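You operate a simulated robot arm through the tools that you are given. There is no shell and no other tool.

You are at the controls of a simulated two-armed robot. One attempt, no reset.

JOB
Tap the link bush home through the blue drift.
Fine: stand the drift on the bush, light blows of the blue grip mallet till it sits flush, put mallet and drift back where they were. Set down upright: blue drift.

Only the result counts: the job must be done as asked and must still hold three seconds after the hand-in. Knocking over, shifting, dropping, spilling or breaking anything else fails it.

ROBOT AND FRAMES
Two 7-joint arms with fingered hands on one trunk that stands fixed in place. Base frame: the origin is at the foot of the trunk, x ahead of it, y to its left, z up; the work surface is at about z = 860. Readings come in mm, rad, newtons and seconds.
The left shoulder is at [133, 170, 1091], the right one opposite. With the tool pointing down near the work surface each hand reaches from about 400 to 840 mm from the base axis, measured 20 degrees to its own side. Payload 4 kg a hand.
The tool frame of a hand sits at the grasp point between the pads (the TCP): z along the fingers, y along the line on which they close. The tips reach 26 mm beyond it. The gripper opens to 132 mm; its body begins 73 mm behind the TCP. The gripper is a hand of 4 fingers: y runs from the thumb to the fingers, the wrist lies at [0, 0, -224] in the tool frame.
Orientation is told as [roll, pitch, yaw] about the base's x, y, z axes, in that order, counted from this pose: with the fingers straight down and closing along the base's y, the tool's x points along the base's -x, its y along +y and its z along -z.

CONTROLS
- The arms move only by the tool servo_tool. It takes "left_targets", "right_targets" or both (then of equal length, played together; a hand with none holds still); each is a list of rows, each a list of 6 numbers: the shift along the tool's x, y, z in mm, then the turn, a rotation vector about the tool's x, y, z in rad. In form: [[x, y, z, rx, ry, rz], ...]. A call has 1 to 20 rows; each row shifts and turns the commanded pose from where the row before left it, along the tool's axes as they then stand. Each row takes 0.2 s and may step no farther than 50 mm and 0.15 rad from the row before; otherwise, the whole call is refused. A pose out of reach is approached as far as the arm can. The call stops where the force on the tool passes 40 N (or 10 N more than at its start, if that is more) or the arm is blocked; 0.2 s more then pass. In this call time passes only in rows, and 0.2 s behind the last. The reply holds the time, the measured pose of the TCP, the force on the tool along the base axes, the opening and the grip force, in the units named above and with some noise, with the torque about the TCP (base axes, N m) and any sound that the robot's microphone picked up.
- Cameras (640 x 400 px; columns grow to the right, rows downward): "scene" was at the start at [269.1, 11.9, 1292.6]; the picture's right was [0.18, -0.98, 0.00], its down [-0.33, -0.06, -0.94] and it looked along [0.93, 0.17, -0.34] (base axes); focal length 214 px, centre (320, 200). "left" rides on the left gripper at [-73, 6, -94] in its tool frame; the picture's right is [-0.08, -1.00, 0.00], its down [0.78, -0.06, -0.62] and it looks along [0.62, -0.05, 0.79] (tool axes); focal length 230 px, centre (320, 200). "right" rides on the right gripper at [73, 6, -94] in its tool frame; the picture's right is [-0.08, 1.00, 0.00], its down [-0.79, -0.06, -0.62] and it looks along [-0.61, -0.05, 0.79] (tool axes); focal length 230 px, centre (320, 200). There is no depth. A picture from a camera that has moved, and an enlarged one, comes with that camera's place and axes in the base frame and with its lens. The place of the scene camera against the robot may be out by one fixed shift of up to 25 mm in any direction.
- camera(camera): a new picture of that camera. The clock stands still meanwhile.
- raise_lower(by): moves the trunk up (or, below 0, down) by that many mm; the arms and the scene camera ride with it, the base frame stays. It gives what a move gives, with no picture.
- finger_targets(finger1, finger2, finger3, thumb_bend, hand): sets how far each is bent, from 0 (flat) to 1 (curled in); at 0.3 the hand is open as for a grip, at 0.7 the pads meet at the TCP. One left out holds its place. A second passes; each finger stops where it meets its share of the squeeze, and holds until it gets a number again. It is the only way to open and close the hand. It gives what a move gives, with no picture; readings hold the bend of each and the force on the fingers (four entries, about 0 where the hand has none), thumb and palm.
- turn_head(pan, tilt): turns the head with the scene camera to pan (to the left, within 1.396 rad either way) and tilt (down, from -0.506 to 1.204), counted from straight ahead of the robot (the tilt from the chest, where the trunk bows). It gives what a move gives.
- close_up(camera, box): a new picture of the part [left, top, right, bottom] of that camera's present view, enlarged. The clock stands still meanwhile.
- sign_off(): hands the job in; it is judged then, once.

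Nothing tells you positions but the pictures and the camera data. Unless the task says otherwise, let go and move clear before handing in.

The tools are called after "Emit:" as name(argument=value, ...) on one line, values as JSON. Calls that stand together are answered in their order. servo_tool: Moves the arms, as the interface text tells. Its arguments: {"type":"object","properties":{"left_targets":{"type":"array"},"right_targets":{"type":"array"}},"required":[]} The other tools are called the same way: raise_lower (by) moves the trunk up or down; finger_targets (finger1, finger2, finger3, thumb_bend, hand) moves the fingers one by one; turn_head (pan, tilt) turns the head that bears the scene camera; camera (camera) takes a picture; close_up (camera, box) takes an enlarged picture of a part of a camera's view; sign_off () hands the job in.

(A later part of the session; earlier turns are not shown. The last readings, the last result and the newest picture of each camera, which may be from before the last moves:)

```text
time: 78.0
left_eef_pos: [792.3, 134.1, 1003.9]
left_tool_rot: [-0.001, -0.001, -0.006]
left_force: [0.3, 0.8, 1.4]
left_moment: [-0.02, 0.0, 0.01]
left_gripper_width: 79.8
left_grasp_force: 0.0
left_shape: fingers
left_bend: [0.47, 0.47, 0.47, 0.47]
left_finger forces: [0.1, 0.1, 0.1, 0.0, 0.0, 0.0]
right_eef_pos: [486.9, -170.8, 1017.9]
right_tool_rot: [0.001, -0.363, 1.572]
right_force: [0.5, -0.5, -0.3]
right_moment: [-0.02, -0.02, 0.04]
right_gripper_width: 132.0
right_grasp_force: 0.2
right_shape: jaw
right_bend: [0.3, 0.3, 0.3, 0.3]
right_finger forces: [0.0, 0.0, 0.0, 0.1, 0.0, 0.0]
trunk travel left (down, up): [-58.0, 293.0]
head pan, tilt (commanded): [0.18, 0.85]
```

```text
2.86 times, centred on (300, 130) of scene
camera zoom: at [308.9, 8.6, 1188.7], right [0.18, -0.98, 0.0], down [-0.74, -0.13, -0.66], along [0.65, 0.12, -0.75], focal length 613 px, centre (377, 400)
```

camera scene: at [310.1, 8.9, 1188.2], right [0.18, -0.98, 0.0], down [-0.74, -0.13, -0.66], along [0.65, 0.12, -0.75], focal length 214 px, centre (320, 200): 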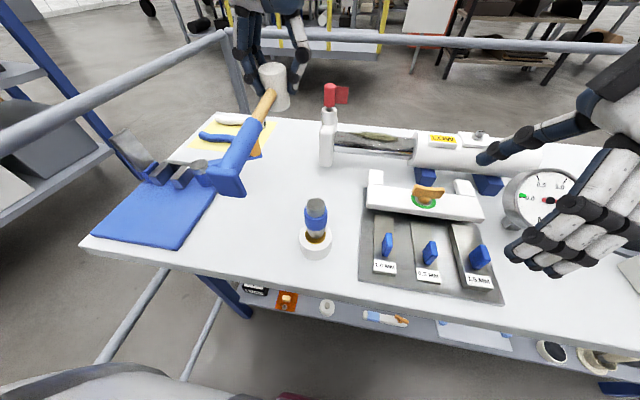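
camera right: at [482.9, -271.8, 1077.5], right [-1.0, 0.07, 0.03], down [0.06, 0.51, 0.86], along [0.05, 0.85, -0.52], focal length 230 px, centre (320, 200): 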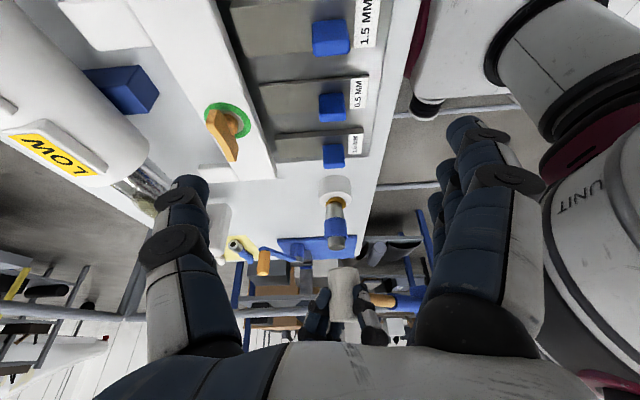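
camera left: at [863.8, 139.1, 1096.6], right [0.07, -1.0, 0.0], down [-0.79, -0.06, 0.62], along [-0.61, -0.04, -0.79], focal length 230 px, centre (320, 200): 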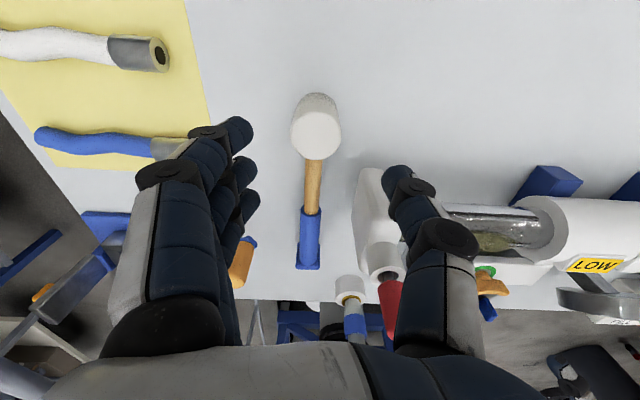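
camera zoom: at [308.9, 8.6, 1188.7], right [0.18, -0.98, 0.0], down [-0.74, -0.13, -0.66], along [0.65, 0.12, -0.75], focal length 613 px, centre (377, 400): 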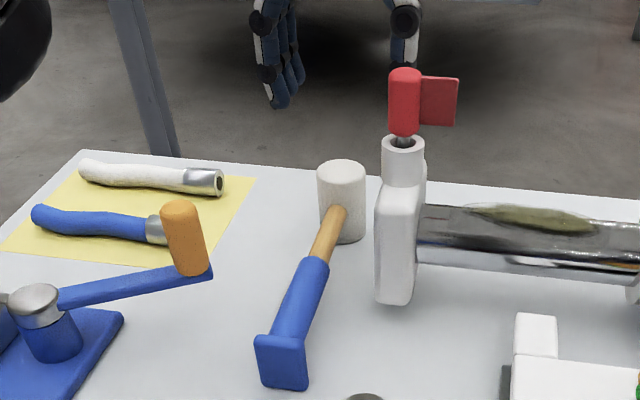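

The mallet's position matches the reference to about 1 mm. Next is the drift, so I'll bring the left hand back around the post to above the bush.

Emit:
servo_tool(left_targets=[[10, 18, 0, 0, 0, 0], [20, 18, -5, 0, 0, 0], [40, 0, -5, 0, 0, 0], [45, 0, 0, 0, 0, 0], [45, 0, 0, 0, 0, 0], [45, -10, 0, 0, 0, 0], [40, -30, 0, 0, 0, 0], [40, -40, 0, 0, 0, 0], [32, -35, 0, 0, 0, 0]])

Emit:
camera(camera="left")

Emit:
camera(camera="scene")

Emit:
close_up(camera="right", box=[290, 160, 390, 330])

```text
refused: row 8 steps farther than a row can; nothing moved
```

```text
taken
camera left: at [863.8, 139.1, 1096.6], right [0.07, -1.0, 0.0], down [-0.79, -0.06, 0.62], along [-0.61, -0.04, -0.79], focal length 230 px, centre (320, 200)
```

left: 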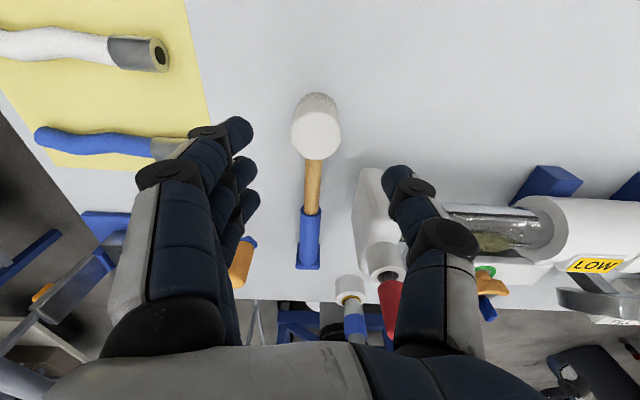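

```text
taken
camera scene: at [308.9, 8.6, 1188.7], right [0.18, -0.98, 0.0], down [-0.74, -0.13, -0.66], along [0.65, 0.12, -0.75], focal length 214 px, centre (320, 200)
```

scene: 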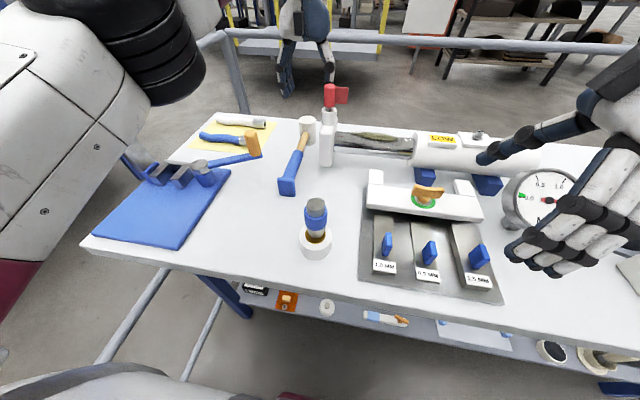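

```text
2.35 times, centred on (340, 245) of right
camera zoom: at [482.0, -272.0, 1078.4], right [-1.0, 0.07, 0.03], down [0.06, 0.52, 0.85], along [0.05, 0.85, -0.52], focal length 541 px, centre (273, 94)
```

zoom: 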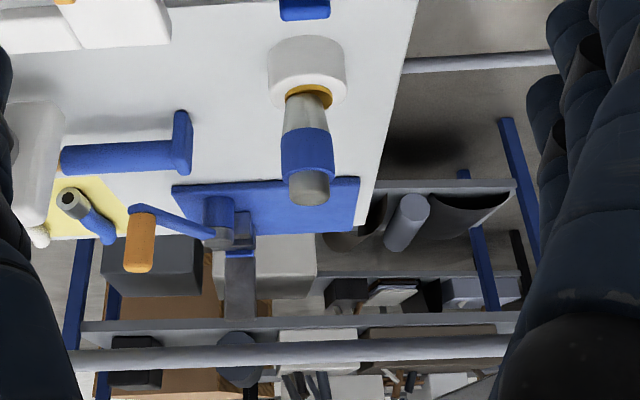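

Emit:
servo_tool(left_targets=[[10, 18, 0, 0, 0, 0], [20, 18, -5, 0, 0, 0], [40, 0, -5, 0, 0, 0], [45, 0, 0, 0, 0, 0], [45, 0, 0, 0, 0, 0], [45, -10, 0, 0, 0, 0], [35, -28, 0, 0, 0, 0], [32, -32, 0, 0, 0, 0], [30, -32, 0, 0, 0, 0], [15, -13, 0, 0, 0, 0]])

Emit:
camera(camera="left")

Emit:
camera(camera="scene")

Emit:
close_up(camera="left", box=[270, 60, 370, 180])

```text
time: 80.2
left_eef_pos: [472.9, 53.1, 1011.0]
left_tool_rot: [0.0, 0.0, -0.006]
left_force: [0.0, -0.2, -0.4]
left_moment: [-0.01, -0.01, -0.04]
left_gripper_width: 79.8
left_grasp_force: 0.0
left_shape: fingers
left_bend: [0.47, 0.47, 0.47, 0.47]
left_finger forces: [0.1, 0.0, 0.0, 0.0, 0.1, 0.1]
right_eef_pos: [488.4, -171.7, 1016.4]
right_tool_rot: [0.0, -0.364, 1.573]
right_force: [-0.8, -0.4, 0.7]
right_moment: [0.01, 0.03, -0.02]
right_gripper_width: 132.0
right_grasp_force: 0.2
right_shape: jaw
right_bend: [0.3, 0.3, 0.3, 0.3]
right_finger forces: [0.0, 0.1, 0.1, 0.0, 0.1, 0.1]
trunk travel left (down, up): [-58.0, 293.0]
head pan, tilt (commanded): [0.18, 0.85]
```

```text
taken
camera left: at [545.9, 59.2, 1104.4], right [0.07, -1.0, 0.0], down [-0.79, -0.06, 0.62], along [-0.61, -0.04, -0.79], focal length 230 px, centre (320, 200)
```

left: 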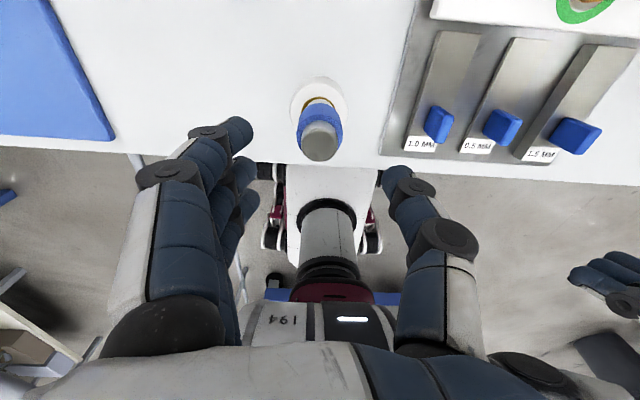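

```text
taken
camera scene: at [309.4, 8.7, 1188.5], right [0.18, -0.98, 0.0], down [-0.74, -0.13, -0.66], along [0.65, 0.12, -0.75], focal length 214 px, centre (320, 200)
```

scene: 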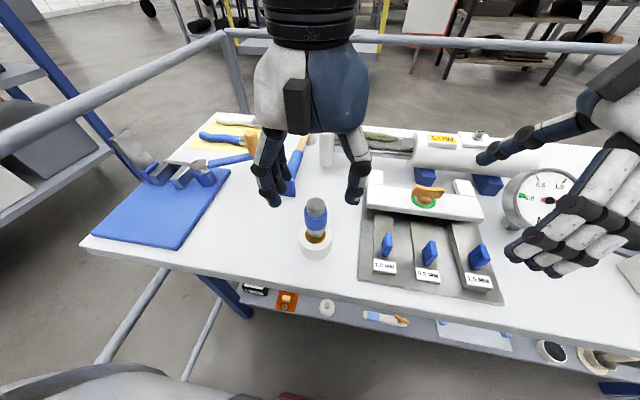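

```text
3.33 times, centred on (320, 120) of left
camera zoom: at [545.9, 59.2, 1104.4], right [0.07, -1.0, 0.0], down [-0.79, -0.06, 0.62], along [-0.61, -0.04, -0.79], focal length 767 px, centre (320, 467)
```

zoom: 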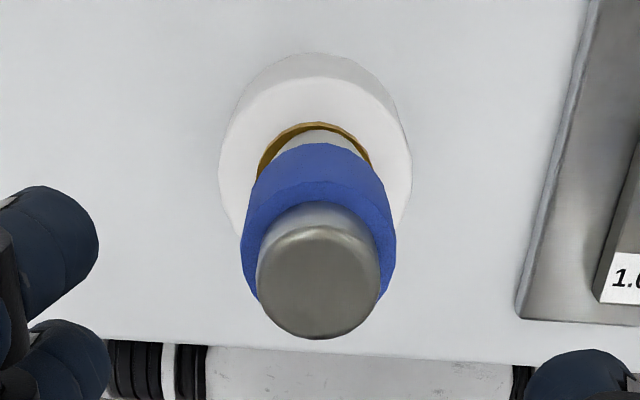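

Emit:
servo_tool(left_targets=[[-2.2, 1.6, 15, 0, 0, -0.006], [0, 0, 25, 0, 0, 0], [0, 0, 20, 0, 0, 0]])

Emit:
camera(camera="left")

Emit:
close_up(camera="left", box=[240, 90, 400, 250])

Emit:
close_up(camera="scene", box=[260, 130, 380, 270])

Emit:
close_up(camera="right", box=[290, 160, 390, 330])

```text
time: 81.0
left_eef_pos: [476.2, 57.7, 950.1]
left_tool_rot: [0.0, -0.002, 0.001]
left_force: [0.7, -0.6, 0.2]
left_moment: [-0.03, -0.03, 0.02]
left_gripper_width: 80.0
left_grasp_force: 0.1
left_shape: fingers
left_bend: [0.47, 0.47, 0.47, 0.47]
left_finger forces: [0.1, 0.1, 0.0, 0.1, 0.0, 0.0]
right_eef_pos: [488.7, -170.7, 1016.4]
right_tool_rot: [0.002, -0.362, 1.575]
right_force: [-0.1, -0.5, -0.4]
right_moment: [-0.01, -0.02, -0.01]
right_gripper_width: 132.2
right_grasp_force: 0.1
right_shape: jaw
right_bend: [0.3, 0.3, 0.3, 0.3]
right_finger forces: [0.1, 0.0, 0.1, 0.1, 0.0, 0.0]
trunk travel left (down, up): [-58.0, 293.0]
head pan, tilt (commanded): [0.18, 0.85]
```

```text
taken
camera left: at [549.0, 64.0, 1043.6], right [0.08, -1.0, 0.0], down [-0.79, -0.06, 0.62], along [-0.61, -0.05, -0.79], focal length 230 px, centre (320, 200)
```

left: 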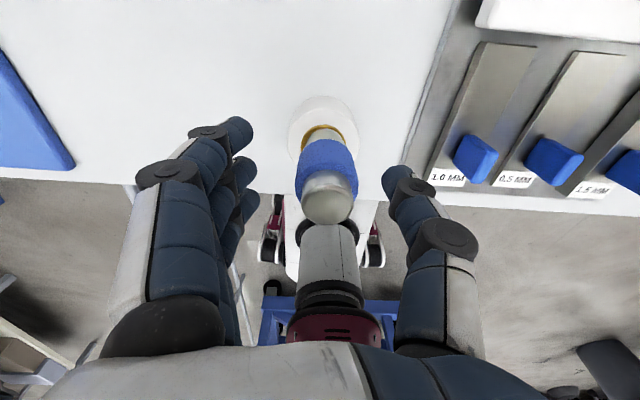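

```text
2.50 times, centred on (320, 170) of left
camera zoom: at [549.0, 64.0, 1043.6], right [0.08, -1.0, 0.0], down [-0.79, -0.06, 0.62], along [-0.61, -0.05, -0.79], focal length 575 px, centre (320, 275)
```

zoom: 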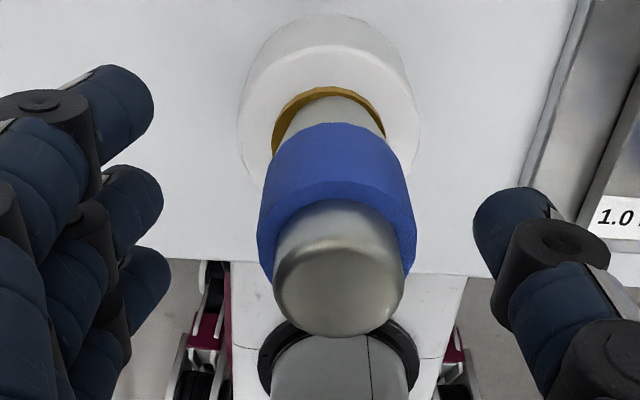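

```text
2.86 times, centred on (320, 200) of scene
camera zoom: at [309.6, 8.9, 1188.3], right [0.18, -0.98, 0.0], down [-0.74, -0.13, -0.66], along [0.65, 0.12, -0.75], focal length 613 px, centre (320, 200)
```

zoom: 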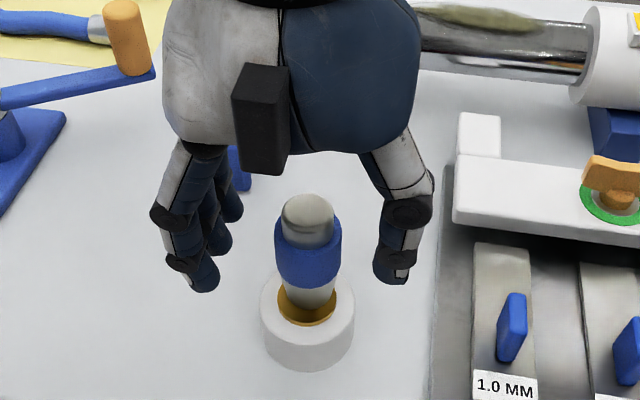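

```text
2.35 times, centred on (340, 245) of right
camera zoom: at [482.7, -271.7, 1077.8], right [-1.0, 0.07, 0.03], down [0.06, 0.52, 0.85], along [0.05, 0.85, -0.52], focal length 541 px, centre (273, 94)
```

zoom: 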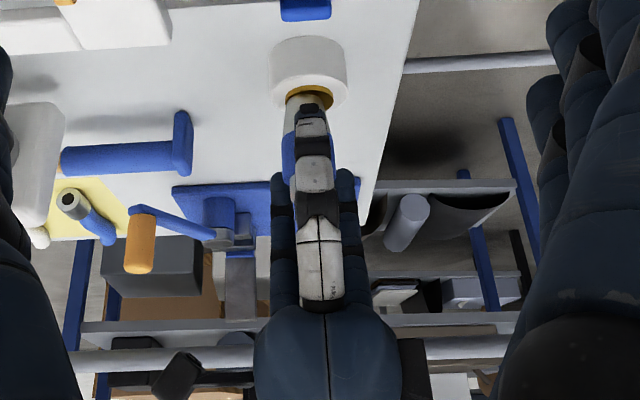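

Emit:
servo_tool(left_targets=[[0.8, -3.3, 0, 0, 0, 0], [0, 0, 8, 0, 0, 0], [0, 0, 7, 0, 0, 0]])

Emit:
close_up(camera="left", box=[240, 90, 400, 250])

Emit:
close_up(camera="scene", box=[260, 130, 380, 270])

```text
time: 81.8
left_eef_pos: [475.4, 54.2, 936.5]
left_tool_rot: [0.0, -0.001, 0.001]
left_force: [0.2, -0.4, 0.1]
left_moment: [-0.04, -0.02, -0.02]
left_gripper_width: 79.9
left_grasp_force: 0.1
left_shape: fingers
left_bend: [0.47, 0.47, 0.47, 0.47]
left_finger forces: [0.1, 0.0, 0.0, 0.1, 0.1, 0.0]
right_eef_pos: [488.2, -171.1, 1016.3]
right_tool_rot: [0.001, -0.36, 1.573]
right_force: [0.8, 0.2, -0.7]
right_moment: [-0.02, 0.0, 0.03]
right_gripper_width: 131.8
right_grasp_force: 0.0
right_shape: jaw
right_bend: [0.3, 0.3, 0.3, 0.3]
right_finger forces: [0.1, 0.1, 0.1, 0.1, 0.1, 0.0]
trunk travel left (down, up): [-58.0, 293.0]
head pan, tilt (commanded): [0.18, 0.85]
```

```text
2.50 times, centred on (320, 170) of left
camera zoom: at [547.8, 60.7, 1029.6], right [0.08, -1.0, 0.0], down [-0.79, -0.06, 0.62], along [-0.61, -0.05, -0.79], focal length 575 px, centre (320, 275)
```

zoom: 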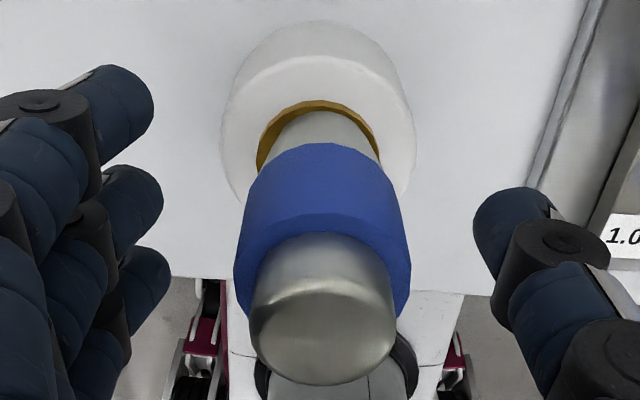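

```text
2.86 times, centred on (320, 200) of scene
camera zoom: at [309.5, 8.9, 1188.4], right [0.18, -0.98, 0.0], down [-0.74, -0.13, -0.66], along [0.65, 0.12, -0.75], focal length 613 px, centre (320, 200)
```

zoom: 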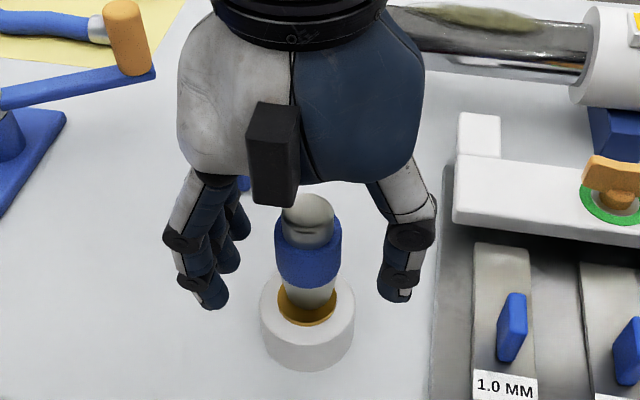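

Emit:
servo_tool(left_targets=[[0, 0.3, -4, 0, 0, 0]])

Emit:
finger_targets(hand="left", finger1=0.58, finger2=0.58, finger3=0.58, thumb_bend=0.58)

Emit:
close_up(camera="left", box=[240, 90, 400, 250])

Emit:
close_up(camera="scene", box=[260, 130, 380, 270])

```text
time: 82.2
left_eef_pos: [475.3, 54.9, 941.8]
left_tool_rot: [0.0, 0.001, 0.002]
left_force: [0.4, 0.3, -0.5]
left_moment: [0.0, 0.01, 0.0]
left_gripper_width: 79.7
left_grasp_force: 0.1
left_shape: fingers
left_bend: [0.47, 0.47, 0.47, 0.47]
left_finger forces: [0.0, 0.1, 0.0, 0.1, 0.1, 0.1]
right_eef_pos: [487.2, -171.8, 1016.3]
right_tool_rot: [0.0, -0.361, 1.572]
right_force: [0.8, 0.6, -0.5]
right_moment: [0.04, 0.01, 0.0]
right_gripper_width: 131.9
right_grasp_force: 0.1
right_shape: jaw
right_bend: [0.3, 0.3, 0.3, 0.3]
right_finger forces: [0.0, 0.0, 0.0, 0.0, 0.0, 0.0]
trunk travel left (down, up): [-58.0, 293.0]
head pan, tilt (commanded): [0.18, 0.85]
```

```text
time: 83.2
left_eef_pos: [474.8, 54.0, 940.9]
left_tool_rot: [0.001, -0.001, 0.002]
left_force: [0.7, -0.8, 0.8]
left_moment: [0.0, 0.0, -0.01]
left_gripper_width: 49.4
left_grasp_force: 0.0
left_shape: fingers
left_bend: [0.57, 0.57, 0.57, 0.57]
left_finger forces: [0.0, 0.0, 0.0, 0.0, 0.1, 0.0]
right_eef_pos: [487.6, -171.3, 1017.3]
right_tool_rot: [0.001, -0.362, 1.572]
right_force: [-0.2, 0.6, 1.0]
right_moment: [0.03, 0.0, 0.0]
right_gripper_width: 131.8
right_grasp_force: 0.1
right_shape: jaw
right_bend: [0.3, 0.3, 0.3, 0.3]
right_finger forces: [0.0, 0.0, 0.1, 0.0, 0.0, 0.1]
trunk travel left (down, up): [-58.0, 293.0]
head pan, tilt (commanded): [0.18, 0.85]
```

```text
2.50 times, centred on (320, 170) of left
camera zoom: at [548.2, 60.5, 1033.8], right [0.08, -1.0, 0.0], down [-0.79, -0.06, 0.62], along [-0.61, -0.05, -0.79], focal length 575 px, centre (320, 275)
```

zoom: 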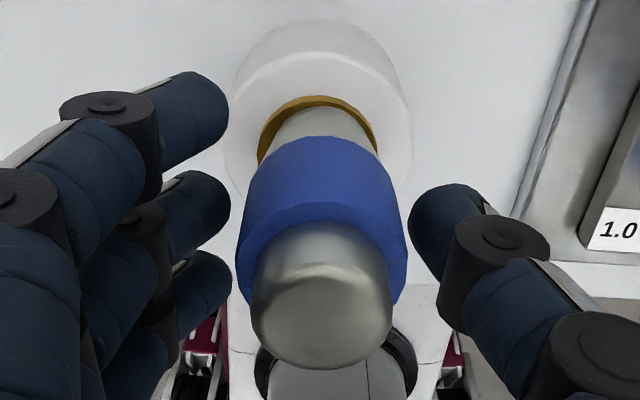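

```text
2.86 times, centred on (320, 200) of scene
camera zoom: at [309.5, 8.9, 1188.4], right [0.18, -0.98, 0.0], down [-0.74, -0.13, -0.66], along [0.65, 0.12, -0.75], focal length 613 px, centre (320, 200)
```

zoom: 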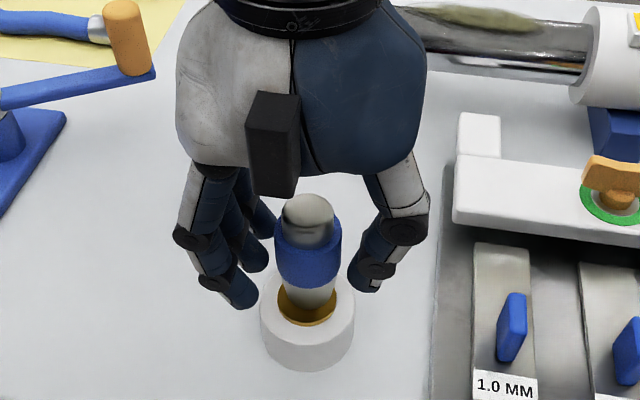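

Emit:
finger_targets(hand="left", finger1=0.6, finger2=0.68, finger3=0.6, thumb_bend=0.65)

Emit:
close_up(camera="left", box=[240, 90, 400, 250])

Emit:
close_up(camera="scene", box=[260, 130, 380, 270])

```text
time: 84.2
left_eef_pos: [475.3, 54.2, 941.0]
left_tool_rot: [0.001, 0.0, 0.001]
left_force: [-0.2, 0.0, 0.0]
left_moment: [-0.01, 0.0, 0.01]
left_gripper_width: 38.0
left_grasp_force: 4.8
left_shape: fingers
left_bend: [0.6, 0.61, 0.6, 0.63]
left_finger forces: [0.0, 5.0, 0.1, 0.1, 4.9, 0.0]
right_eef_pos: [487.8, -171.0, 1017.5]
right_tool_rot: [0.0, -0.36, 1.572]
right_force: [-0.6, 0.3, 0.3]
right_moment: [0.0, -0.02, -0.03]
right_gripper_width: 132.1
right_grasp_force: 0.0
right_shape: jaw
right_bend: [0.3, 0.3, 0.3, 0.3]
right_finger forces: [0.1, 0.1, 0.0, 0.0, 0.1, 0.0]
trunk travel left (down, up): [-58.0, 293.0]
head pan, tilt (commanded): [0.18, 0.85]
```

```text
2.50 times, centred on (320, 170) of left
camera zoom: at [548.2, 60.5, 1033.7], right [0.08, -1.0, 0.0], down [-0.79, -0.06, 0.62], along [-0.61, -0.05, -0.79], focal length 575 px, centre (320, 275)
```

zoom: 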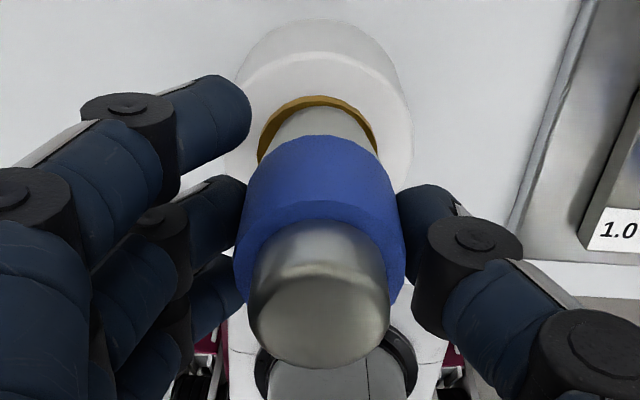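

```text
2.86 times, centred on (320, 200) of scene
camera zoom: at [309.6, 8.9, 1188.4], right [0.18, -0.98, 0.0], down [-0.74, -0.13, -0.66], along [0.65, 0.12, -0.75], focal length 613 px, centre (320, 200)
```

zoom: 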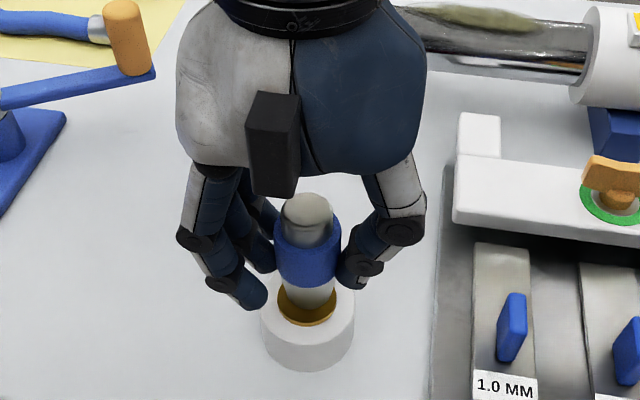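

Emit:
finger_targets(hand="left", finger2=0.71, thumb_bend=0.665)

Emit:
close_up(camera="left", box=[240, 90, 400, 250])

```text
time: 85.2
left_eef_pos: [474.8, 54.1, 940.8]
left_tool_rot: [-0.001, -0.001, 0.0]
left_force: [0.0, 0.1, -0.7]
left_moment: [0.05, 0.0, -0.02]
left_gripper_width: 38.1
left_grasp_force: 6.8
left_shape: fingers
left_bend: [0.6, 0.61, 0.6, 0.64]
left_finger forces: [0.1, 6.6, 0.1, 0.2, 6.3, 0.0]
right_eef_pos: [488.8, -171.1, 1015.7]
right_tool_rot: [-0.001, -0.361, 1.572]
right_force: [0.5, -0.1, -0.5]
right_moment: [-0.03, -0.03, 0.0]
right_gripper_width: 131.9
right_grasp_force: 0.1
right_shape: jaw
right_bend: [0.3, 0.3, 0.3, 0.3]
right_finger forces: [0.0, 0.0, 0.0, 0.0, 0.0, 0.0]
trunk travel left (down, up): [-58.0, 293.0]
head pan, tilt (commanded): [0.18, 0.85]
```

```text
2.50 times, centred on (320, 170) of left
camera zoom: at [548.2, 60.5, 1033.7], right [0.08, -1.0, 0.0], down [-0.79, -0.06, 0.62], along [-0.61, -0.05, -0.79], focal length 575 px, centre (320, 275)
```

zoom: 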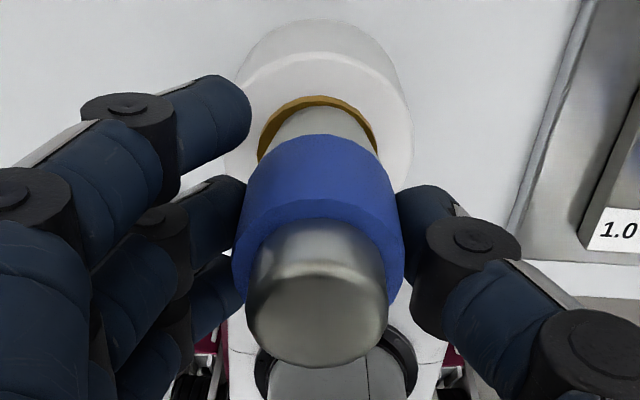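

Emit:
servo_tool(left_targets=[[0, 0, -4, 0, 0, 0], [0, 0, -10, 0, 0, 0], [0, 0, -16, 0, 0, 0]])

Emit:
close_up(camera="left", box=[240, 90, 400, 250])

Emit:
close_up(camera="right", box=[320, 165, 370, 225])

Emit:
close_up(camera="scene", box=[260, 130, 380, 270])

```text
time: 86.0
left_eef_pos: [474.1, 54.1, 971.6]
left_tool_rot: [0.0, -0.003, 0.0]
left_force: [0.1, -0.3, -1.8]
left_moment: [0.02, -0.01, -0.01]
left_gripper_width: 37.7
left_grasp_force: 6.2
left_shape: fingers
left_bend: [0.6, 0.61, 0.6, 0.64]
left_finger forces: [0.1, 6.5, 0.1, 0.0, 6.1, 0.0]
right_eef_pos: [488.0, -171.6, 1017.7]
right_tool_rot: [0.0, -0.361, 1.573]
right_force: [-0.3, -0.3, -0.5]
right_moment: [0.01, 0.01, -0.02]
right_gripper_width: 132.0
right_grasp_force: 0.1
right_shape: jaw
right_bend: [0.3, 0.3, 0.3, 0.3]
right_finger forces: [0.0, 0.0, 0.0, 0.0, 0.1, 0.1]
trunk travel left (down, up): [-58.0, 293.0]
head pan, tilt (commanded): [0.18, 0.85]
```

```text
2.50 times, centred on (320, 170) of left
camera zoom: at [547.0, 61.0, 1064.3], right [0.08, -1.0, 0.0], down [-0.79, -0.06, 0.62], along [-0.61, -0.05, -0.79], focal length 575 px, centre (320, 275)
```

zoom: 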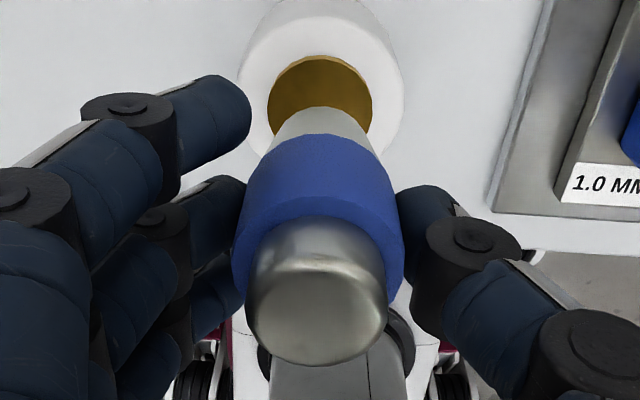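

```text
6.67 times, centred on (345, 195) of right
camera zoom: at [482.4, -271.8, 1078.2], right [-1.0, 0.07, 0.03], down [0.06, 0.52, 0.85], along [0.05, 0.85, -0.52], focal length 1534 px, centre (153, 233)
```

zoom: 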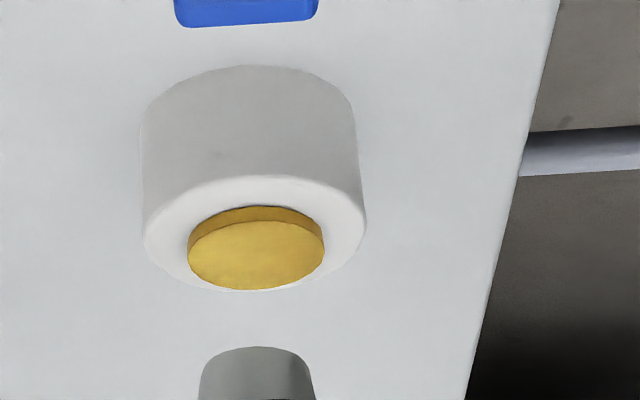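

```text
2.86 times, centred on (320, 200) of scene
camera zoom: at [309.3, 8.9, 1188.5], right [0.18, -0.98, 0.0], down [-0.74, -0.13, -0.66], along [0.65, 0.12, -0.75], focal length 613 px, centre (320, 200)
```

zoom: 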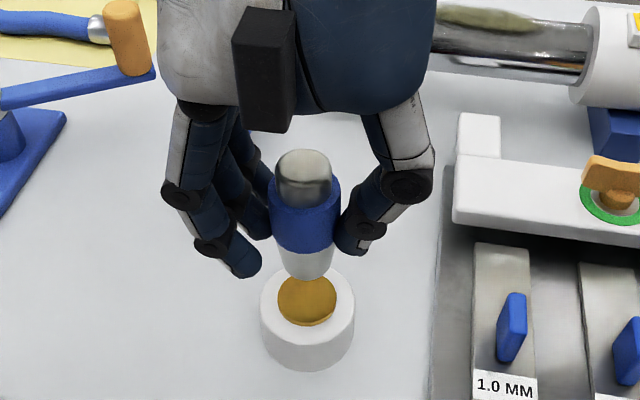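

Emit:
close_up(camera="right", box=[329, 184, 347, 197])

Emit:
close_up(camera="scene", box=[305, 220, 335, 252])

```text
16.00 times, centred on (338, 190) of right
camera zoom: at [482.4, -271.8, 1078.2], right [-1.0, 0.07, 0.03], down [0.06, 0.52, 0.85], along [0.05, 0.85, -0.52], focal length 3681 px, centre (32, 352)
```

zoom: 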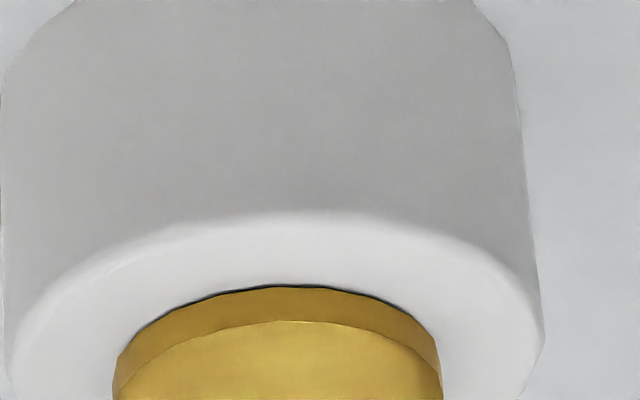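

```text
12.50 times, centred on (320, 236) of scene
camera zoom: at [309.3, 8.9, 1188.5], right [0.18, -0.98, 0.0], down [-0.74, -0.13, -0.66], along [0.65, 0.12, -0.75], focal length 2681 px, centre (320, -250)
```

zoom: 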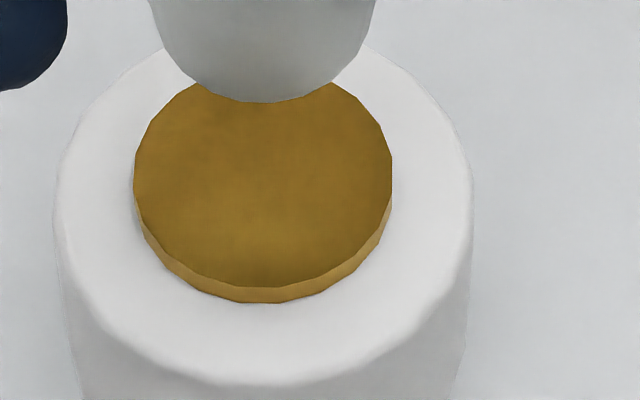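

The bush flange sits square on the block. I'll carry the drift back to its spot and set it down upright.

Emit:
servo_tool(left_targets=[[7, 25, 0, 0, 0, 0], [10, 35, 0, 0, 0, 0], [9.4, 34.5, 0, 0, 0, 0], [0, 0, 20, 0, 0, 0]])

Emit:
camera(camera="left")

Emit:
close_up(camera="left", box=[250, 110, 390, 270])

Emit:
close_up(camera="scene", box=[220, 130, 340, 270])

```text
time: 87.0
left_eef_pos: [451.0, 149.8, 950.5]
left_tool_rot: [-0.001, -0.002, 0.002]
left_force: [0.0, 0.1, -2.0]
left_moment: [-0.01, -0.02, 0.01]
left_gripper_width: 37.9
left_grasp_force: 6.0
left_shape: fingers
left_bend: [0.6, 0.61, 0.6, 0.64]
left_finger forces: [0.1, 6.4, 0.1, 0.0, 6.2, 0.0]
right_eef_pos: [488.1, -171.5, 1017.0]
right_tool_rot: [0.001, -0.36, 1.57]
right_force: [0.7, -0.3, 0.7]
right_moment: [0.01, 0.02, 0.02]
right_gripper_width: 131.7
right_grasp_force: 0.1
right_shape: jaw
right_bend: [0.3, 0.3, 0.3, 0.3]
right_finger forces: [0.0, 0.0, 0.1, 0.0, 0.0, 0.0]
trunk travel left (down, up): [-58.0, 293.0]
head pan, tilt (commanded): [0.18, 0.85]
```

```text
taken
camera left: at [523.7, 155.5, 1043.2], right [0.08, -1.0, 0.0], down [-0.79, -0.06, 0.62], along [-0.61, -0.05, -0.79], focal length 230 px, centre (320, 200)
```

left: 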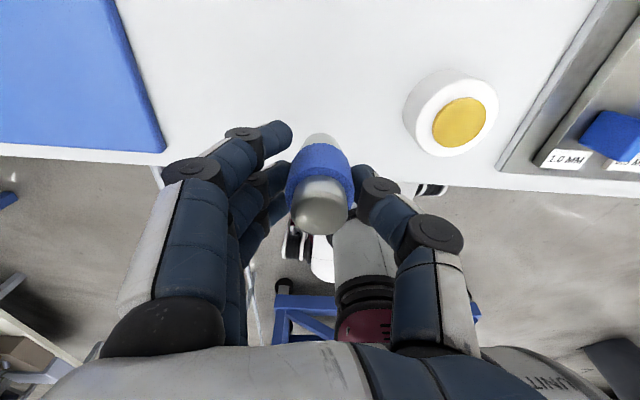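

```text
2.50 times, centred on (320, 190) of left
camera zoom: at [523.7, 155.5, 1043.2], right [0.08, -1.0, 0.0], down [-0.79, -0.06, 0.62], along [-0.61, -0.05, -0.79], focal length 575 px, centre (320, 225)
```

zoom: 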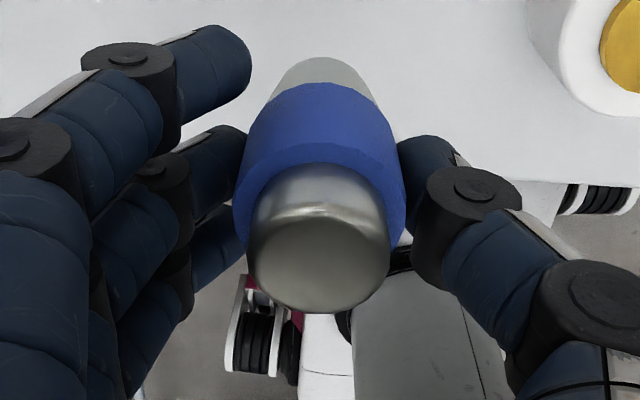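

```text
2.86 times, centred on (280, 200) of scene
camera zoom: at [310.2, 9.1, 1188.0], right [0.18, -0.98, 0.0], down [-0.74, -0.13, -0.66], along [0.65, 0.12, -0.75], focal length 613 px, centre (434, 200)
```

zoom: 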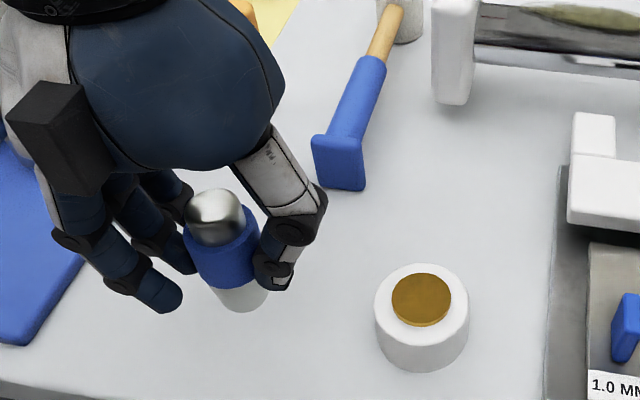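

Emit:
servo_tool(left_targets=[[0.3, 0.4, 12, 0, 0, 0], [0, 0, 10, 0, 0, 0], [0, 0, 5, 0, 0, 0]])

Emit:
close_up(camera="left", box=[250, 110, 390, 270])

Emit:
close_up(camera="scene", box=[220, 150, 320, 260])

```text
time: 87.8
left_eef_pos: [450.3, 149.8, 924.3]
left_tool_rot: [0.001, 0.0, -0.002]
left_force: [-0.1, 0.3, -2.9]
left_moment: [-0.02, -0.01, 0.02]
left_gripper_width: 38.0
left_grasp_force: 6.0
left_shape: fingers
left_bend: [0.6, 0.61, 0.6, 0.64]
left_finger forces: [0.0, 6.3, 0.0, 0.0, 6.1, 0.0]
right_eef_pos: [488.1, -171.2, 1017.5]
right_tool_rot: [-0.001, -0.362, 1.574]
right_force: [-0.1, -0.4, -0.4]
right_moment: [0.03, -0.01, 0.0]
right_gripper_width: 131.8
right_grasp_force: 0.0
right_shape: jaw
right_bend: [0.3, 0.3, 0.3, 0.3]
right_finger forces: [0.0, 0.0, 0.0, 0.0, 0.0, 0.1]
trunk travel left (down, up): [-58.0, 293.0]
head pan, tilt (commanded): [0.18, 0.85]
```

```text
2.50 times, centred on (320, 190) of left
camera zoom: at [522.2, 155.7, 1016.9], right [0.08, -1.0, 0.0], down [-0.79, -0.06, 0.62], along [-0.61, -0.05, -0.79], focal length 575 px, centre (320, 225)
```

zoom: 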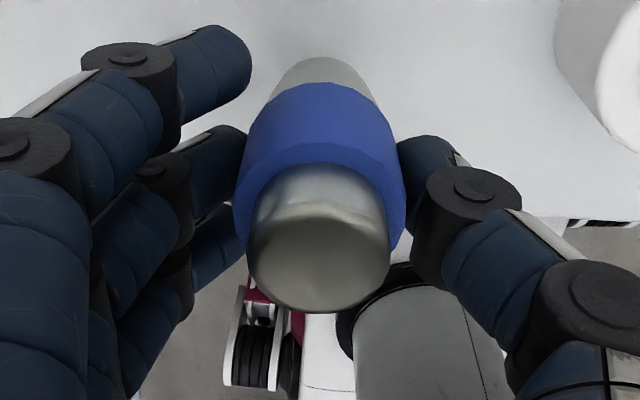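

```text
3.64 times, centred on (270, 205) of scene
camera zoom: at [309.7, 9.0, 1188.3], right [0.18, -0.98, 0.0], down [-0.74, -0.13, -0.66], along [0.65, 0.12, -0.75], focal length 780 px, centre (502, 182)
```

zoom: 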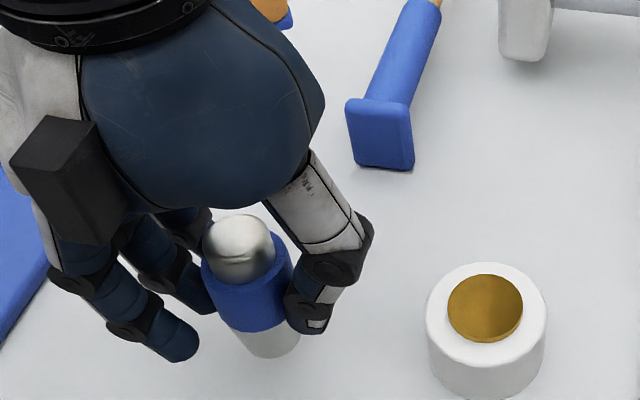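

Emit:
servo_tool(left_targets=[[0.2, 0, 3, 0, 0, 0]])

Emit:
servo_tool(left_targets=[[0, 0, 2, 0, 0, 0]])

Emit:
servo_tool(left_targets=[[0, 0, 2, 0, 0, 0]])

```text
time: 88.2
left_eef_pos: [449.0, 149.5, 920.3]
left_tool_rot: [0.0, 0.001, 0.0]
left_force: [-0.5, -0.3, -1.9]
left_moment: [0.0, 0.01, 0.01]
left_gripper_width: 38.0
left_grasp_force: 6.6
left_shape: fingers
left_bend: [0.6, 0.61, 0.6, 0.64]
left_finger forces: [0.0, 6.4, 0.1, 0.1, 6.1, 0.1]
right_eef_pos: [488.4, -171.0, 1017.6]
right_tool_rot: [0.0, -0.362, 1.574]
right_force: [-0.2, -0.5, -0.3]
right_moment: [0.02, -0.01, -0.01]
right_gripper_width: 131.9
right_grasp_force: 0.1
right_shape: jaw
right_bend: [0.3, 0.3, 0.3, 0.3]
right_finger forces: [0.0, 0.1, 0.0, 0.0, 0.0, 0.1]
trunk travel left (down, up): [-58.0, 293.0]
head pan, tilt (commanded): [0.18, 0.85]
```

```text
time: 88.6
left_eef_pos: [449.0, 150.6, 918.5]
left_tool_rot: [0.0, 0.0, 0.002]
left_force: [-0.6, 0.0, -1.8]
left_moment: [0.01, 0.03, 0.01]
left_gripper_width: 38.0
left_grasp_force: 6.2
left_shape: fingers
left_bend: [0.6, 0.61, 0.6, 0.64]
left_finger forces: [0.0, 6.4, 0.0, 0.0, 6.1, 0.0]
right_eef_pos: [488.2, -172.4, 1016.5]
right_tool_rot: [-0.001, -0.362, 1.572]
right_force: [-0.5, 0.0, -0.5]
right_moment: [-0.04, 0.0, 0.0]
right_gripper_width: 131.7
right_grasp_force: 0.0
right_shape: jaw
right_bend: [0.3, 0.3, 0.3, 0.3]
right_finger forces: [0.1, 0.0, 0.0, 0.0, 0.0, 0.1]
trunk travel left (down, up): [-58.0, 293.0]
head pan, tilt (commanded): [0.18, 0.85]
```

```text
time: 89.0
left_eef_pos: [448.9, 148.4, 916.4]
left_tool_rot: [-0.001, 0.0, 0.002]
left_force: [0.6, -0.7, -2.5]
left_moment: [0.0, -0.01, 0.03]
left_gripper_width: 38.0
left_grasp_force: 6.3
left_shape: fingers
left_bend: [0.6, 0.61, 0.6, 0.64]
left_finger forces: [0.1, 6.3, 0.0, 0.0, 6.1, 0.0]
right_eef_pos: [487.9, -170.2, 1017.7]
right_tool_rot: [0.0, -0.362, 1.573]
right_force: [0.4, 0.3, 0.7]
right_moment: [0.01, -0.01, 0.01]
right_gripper_width: 131.9
right_grasp_force: 0.1
right_shape: jaw
right_bend: [0.3, 0.3, 0.3, 0.3]
right_finger forces: [0.1, 0.1, 0.1, 0.0, 0.1, 0.0]
trunk travel left (down, up): [-58.0, 293.0]
head pan, tilt (commanded): [0.18, 0.85]
```

Emit:
servo_tool(left_targets=[[0, 0, 2, 0, 0, 0]])

Emit:
servo_tool(left_targets=[[0, 0, 2, 0, 0, 0]])

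Emit:
servo_tool(left_targets=[[0, 0, 1.5, 0, 0, 0]])

Emit:
close_up(camera="scene", box=[220, 150, 320, 260])

```text
time: 89.4
left_eef_pos: [448.4, 147.6, 916.5]
left_tool_rot: [0.0, 0.0, 0.001]
left_force: [0.3, 0.0, -1.8]
left_moment: [0.01, 0.01, -0.01]
left_gripper_width: 38.2
left_grasp_force: 6.2
left_shape: fingers
left_bend: [0.6, 0.61, 0.6, 0.64]
left_finger forces: [0.0, 6.4, 0.0, 0.0, 6.1, 0.1]
right_eef_pos: [489.0, -171.9, 1016.5]
right_tool_rot: [0.001, -0.361, 1.572]
right_force: [-0.2, 0.1, 1.0]
right_moment: [0.01, 0.03, -0.02]
right_gripper_width: 132.0
right_grasp_force: 0.0
right_shape: jaw
right_bend: [0.3, 0.3, 0.3, 0.3]
right_finger forces: [0.1, 0.0, 0.0, 0.1, 0.0, 0.1]
trunk travel left (down, up): [-58.0, 293.0]
head pan, tilt (commanded): [0.18, 0.85]
```

```text
time: 89.8
left_eef_pos: [448.2, 148.5, 913.1]
left_tool_rot: [-0.001, -0.001, 0.0]
left_force: [-0.4, -0.3, -2.5]
left_moment: [0.02, 0.02, 0.02]
left_gripper_width: 38.0
left_grasp_force: 6.2
left_shape: fingers
left_bend: [0.6, 0.61, 0.6, 0.64]
left_finger forces: [0.0, 6.3, 0.0, 0.0, 6.1, 0.0]
right_eef_pos: [486.9, -171.6, 1016.9]
right_tool_rot: [-0.001, -0.36, 1.573]
right_force: [-0.7, -0.5, -0.5]
right_moment: [0.04, 0.01, -0.03]
right_gripper_width: 131.9
right_grasp_force: 0.0
right_shape: jaw
right_bend: [0.3, 0.3, 0.3, 0.3]
right_finger forces: [0.0, 0.1, 0.0, 0.1, 0.1, 0.1]
trunk travel left (down, up): [-58.0, 293.0]
head pan, tilt (commanded): [0.18, 0.85]
```

```text
time: 90.2
left_eef_pos: [448.8, 147.8, 911.1]
left_tool_rot: [0.0, -0.002, 0.003]
left_force: [0.2, 0.1, -1.8]
left_moment: [0.02, -0.02, -0.02]
left_gripper_width: 38.0
left_grasp_force: 6.5
left_shape: fingers
left_bend: [0.6, 0.61, 0.6, 0.64]
left_finger forces: [0.0, 6.3, 0.0, 0.1, 6.1, 0.0]
right_eef_pos: [488.7, -171.3, 1016.2]
right_tool_rot: [0.0, -0.361, 1.571]
right_force: [0.1, -0.4, -0.2]
right_moment: [0.01, 0.0, 0.02]
right_gripper_width: 131.7
right_grasp_force: 0.1
right_shape: jaw
right_bend: [0.3, 0.3, 0.3, 0.3]
right_finger forces: [0.0, 0.1, 0.1, 0.1, 0.0, 0.0]
trunk travel left (down, up): [-58.0, 293.0]
head pan, tilt (commanded): [0.18, 0.85]
```

```text
3.64 times, centred on (270, 205) of scene
camera zoom: at [309.6, 8.9, 1188.4], right [0.18, -0.98, 0.0], down [-0.74, -0.13, -0.66], along [0.65, 0.12, -0.75], focal length 780 px, centre (502, 182)
```

zoom: 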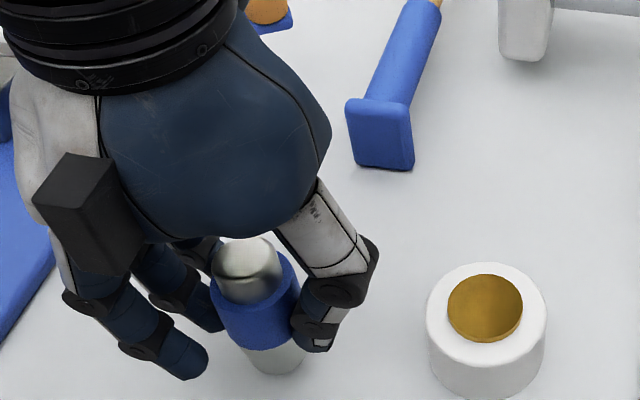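

Emit:
servo_tool(left_targets=[[0, 0.8, 2, 0, 0, 0]])

Emit:
servo_tool(left_targets=[[0, 0, 1.5, 0, 0, 0]])

Emit:
servo_tool(left_targets=[[0, 0, 1.5, 0, 0, 0]])

Emit:
close_up(camera="left", box=[250, 110, 390, 270])

```text
time: 90.6
left_eef_pos: [448.8, 149.3, 909.6]
left_tool_rot: [-0.001, -0.003, 0.0]
left_force: [-0.3, 0.0, -2.7]
left_moment: [-0.01, 0.04, -0.01]
left_gripper_width: 38.1
left_grasp_force: 6.4
left_shape: fingers
left_bend: [0.6, 0.61, 0.6, 0.64]
left_finger forces: [0.1, 6.2, 0.1, 0.0, 6.1, 0.0]
right_eef_pos: [487.7, -170.5, 1015.8]
right_tool_rot: [0.0, -0.362, 1.572]
right_force: [-0.2, -0.7, 0.3]
right_moment: [-0.01, 0.01, 0.01]
right_gripper_width: 131.6
right_grasp_force: 0.1
right_shape: jaw
right_bend: [0.3, 0.3, 0.3, 0.3]
right_finger forces: [0.0, 0.0, 0.0, 0.1, 0.0, 0.0]
trunk travel left (down, up): [-58.0, 293.0]
head pan, tilt (commanded): [0.18, 0.85]
```

```text
time: 91.0
left_eef_pos: [448.3, 150.4, 909.3]
left_tool_rot: [0.0, 0.0, 0.0]
left_force: [0.0, 0.3, -3.5]
left_moment: [-0.01, 0.03, 0.0]
left_gripper_width: 37.9
left_grasp_force: 6.6
left_shape: fingers
left_bend: [0.6, 0.61, 0.6, 0.64]
left_finger forces: [0.0, 6.4, 0.0, 0.1, 6.1, 0.1]
right_eef_pos: [488.5, -171.4, 1016.3]
right_tool_rot: [-0.001, -0.36, 1.571]
right_force: [0.2, -0.2, 0.0]
right_moment: [0.0, -0.01, 0.03]
right_gripper_width: 132.0
right_grasp_force: 0.1
right_shape: jaw
right_bend: [0.3, 0.3, 0.3, 0.3]
right_finger forces: [0.1, 0.0, 0.1, 0.0, 0.0, 0.0]
trunk travel left (down, up): [-58.0, 293.0]
head pan, tilt (commanded): [0.18, 0.85]
```

```text
time: 91.4
left_eef_pos: [447.8, 150.3, 907.2]
left_tool_rot: [0.0, -0.002, 0.0]
left_force: [-1.0, -0.1, -2.1]
left_moment: [0.02, 0.0, 0.01]
left_gripper_width: 38.0
left_grasp_force: 6.2
left_shape: fingers
left_bend: [0.6, 0.61, 0.6, 0.64]
left_finger forces: [0.1, 6.3, 0.0, 0.0, 6.1, 0.0]
right_eef_pos: [488.7, -171.8, 1017.5]
right_tool_rot: [0.001, -0.363, 1.572]
right_force: [0.7, -0.1, -0.3]
right_moment: [-0.01, -0.02, 0.02]
right_gripper_width: 132.2
right_grasp_force: 0.2
right_shape: jaw
right_bend: [0.3, 0.3, 0.3, 0.3]
right_finger forces: [0.0, 0.0, 0.0, 0.0, 0.1, 0.0]
trunk travel left (down, up): [-58.0, 293.0]
head pan, tilt (commanded): [0.18, 0.85]
```

```text
2.50 times, centred on (320, 190) of left
camera zoom: at [521.3, 156.5, 999.7], right [0.08, -1.0, 0.0], down [-0.79, -0.06, 0.62], along [-0.61, -0.05, -0.79], focal length 575 px, centre (320, 225)
```

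zoom: 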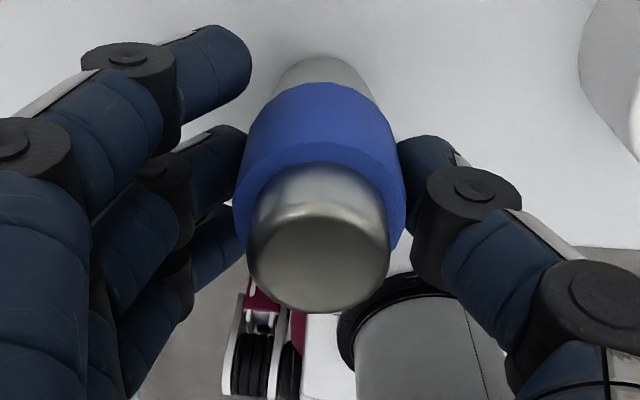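

Emit:
servo_tool(left_targets=[[0, -0.4, 1.5, 0, 0, 0]])

Emit:
servo_tool(left_targets=[[0, 0, 1.5, 0, 0, 0]])

Emit:
close_up(camera="left", box=[250, 110, 390, 270])

Emit:
close_up(camera="scene", box=[220, 150, 320, 260])

```text
time: 91.8
left_eef_pos: [447.9, 150.0, 905.7]
left_tool_rot: [0.0, -0.001, 0.0]
left_force: [-0.5, -0.3, -1.8]
left_moment: [0.0, 0.03, 0.01]
left_gripper_width: 37.9
left_grasp_force: 6.3
left_shape: fingers
left_bend: [0.6, 0.61, 0.6, 0.64]
left_finger forces: [0.1, 6.3, 0.1, 0.0, 6.2, 0.0]
right_eef_pos: [487.6, -170.1, 1016.3]
right_tool_rot: [-0.001, -0.361, 1.573]
right_force: [-0.1, -0.6, 0.4]
right_moment: [-0.01, 0.0, -0.04]
right_gripper_width: 132.2
right_grasp_force: 0.0
right_shape: jaw
right_bend: [0.3, 0.3, 0.3, 0.3]
right_finger forces: [0.0, 0.0, 0.0, 0.1, 0.0, 0.0]
trunk travel left (down, up): [-58.0, 293.0]
head pan, tilt (commanded): [0.18, 0.85]
```

```text
time: 92.2
left_eef_pos: [448.9, 149.7, 903.8]
left_tool_rot: [0.001, 0.002, 0.004]
left_force: [0.0, 0.6, -1.3]
left_moment: [-0.02, -0.02, 0.01]
left_gripper_width: 38.1
left_grasp_force: 6.1
left_shape: fingers
left_bend: [0.6, 0.61, 0.6, 0.64]
left_finger forces: [0.0, 6.3, 0.1, 0.0, 6.1, 0.0]
right_eef_pos: [487.0, -171.6, 1017.5]
right_tool_rot: [0.0, -0.361, 1.574]
right_force: [0.4, 0.4, 0.9]
right_moment: [0.01, 0.04, -0.01]
right_gripper_width: 132.0
right_grasp_force: 0.0
right_shape: jaw
right_bend: [0.3, 0.3, 0.3, 0.3]
right_finger forces: [0.2, 0.0, 0.1, 0.0, 0.1, 0.1]
trunk travel left (down, up): [-58.0, 293.0]
head pan, tilt (commanded): [0.18, 0.85]
```

```text
2.50 times, centred on (320, 190) of left
camera zoom: at [521.5, 155.8, 996.5], right [0.08, -1.0, 0.0], down [-0.79, -0.06, 0.62], along [-0.61, -0.05, -0.79], focal length 575 px, centre (320, 225)
```

zoom: 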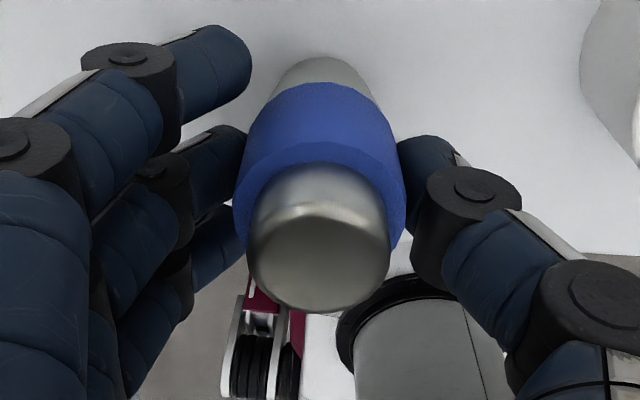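

```text
3.64 times, centred on (270, 205) of scene
camera zoom: at [309.6, 8.9, 1188.4], right [0.18, -0.98, 0.0], down [-0.74, -0.13, -0.66], along [0.65, 0.12, -0.75], focal length 780 px, centre (502, 182)
```

zoom: 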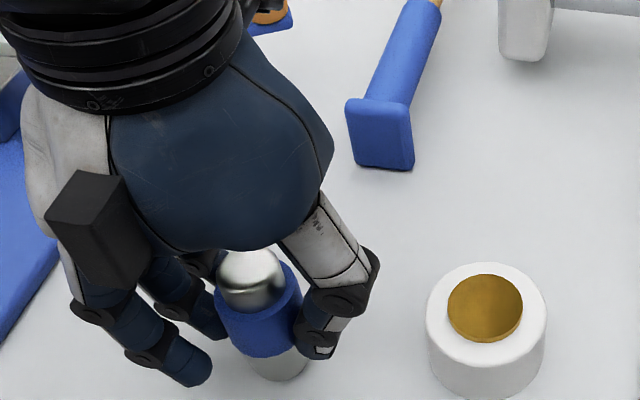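

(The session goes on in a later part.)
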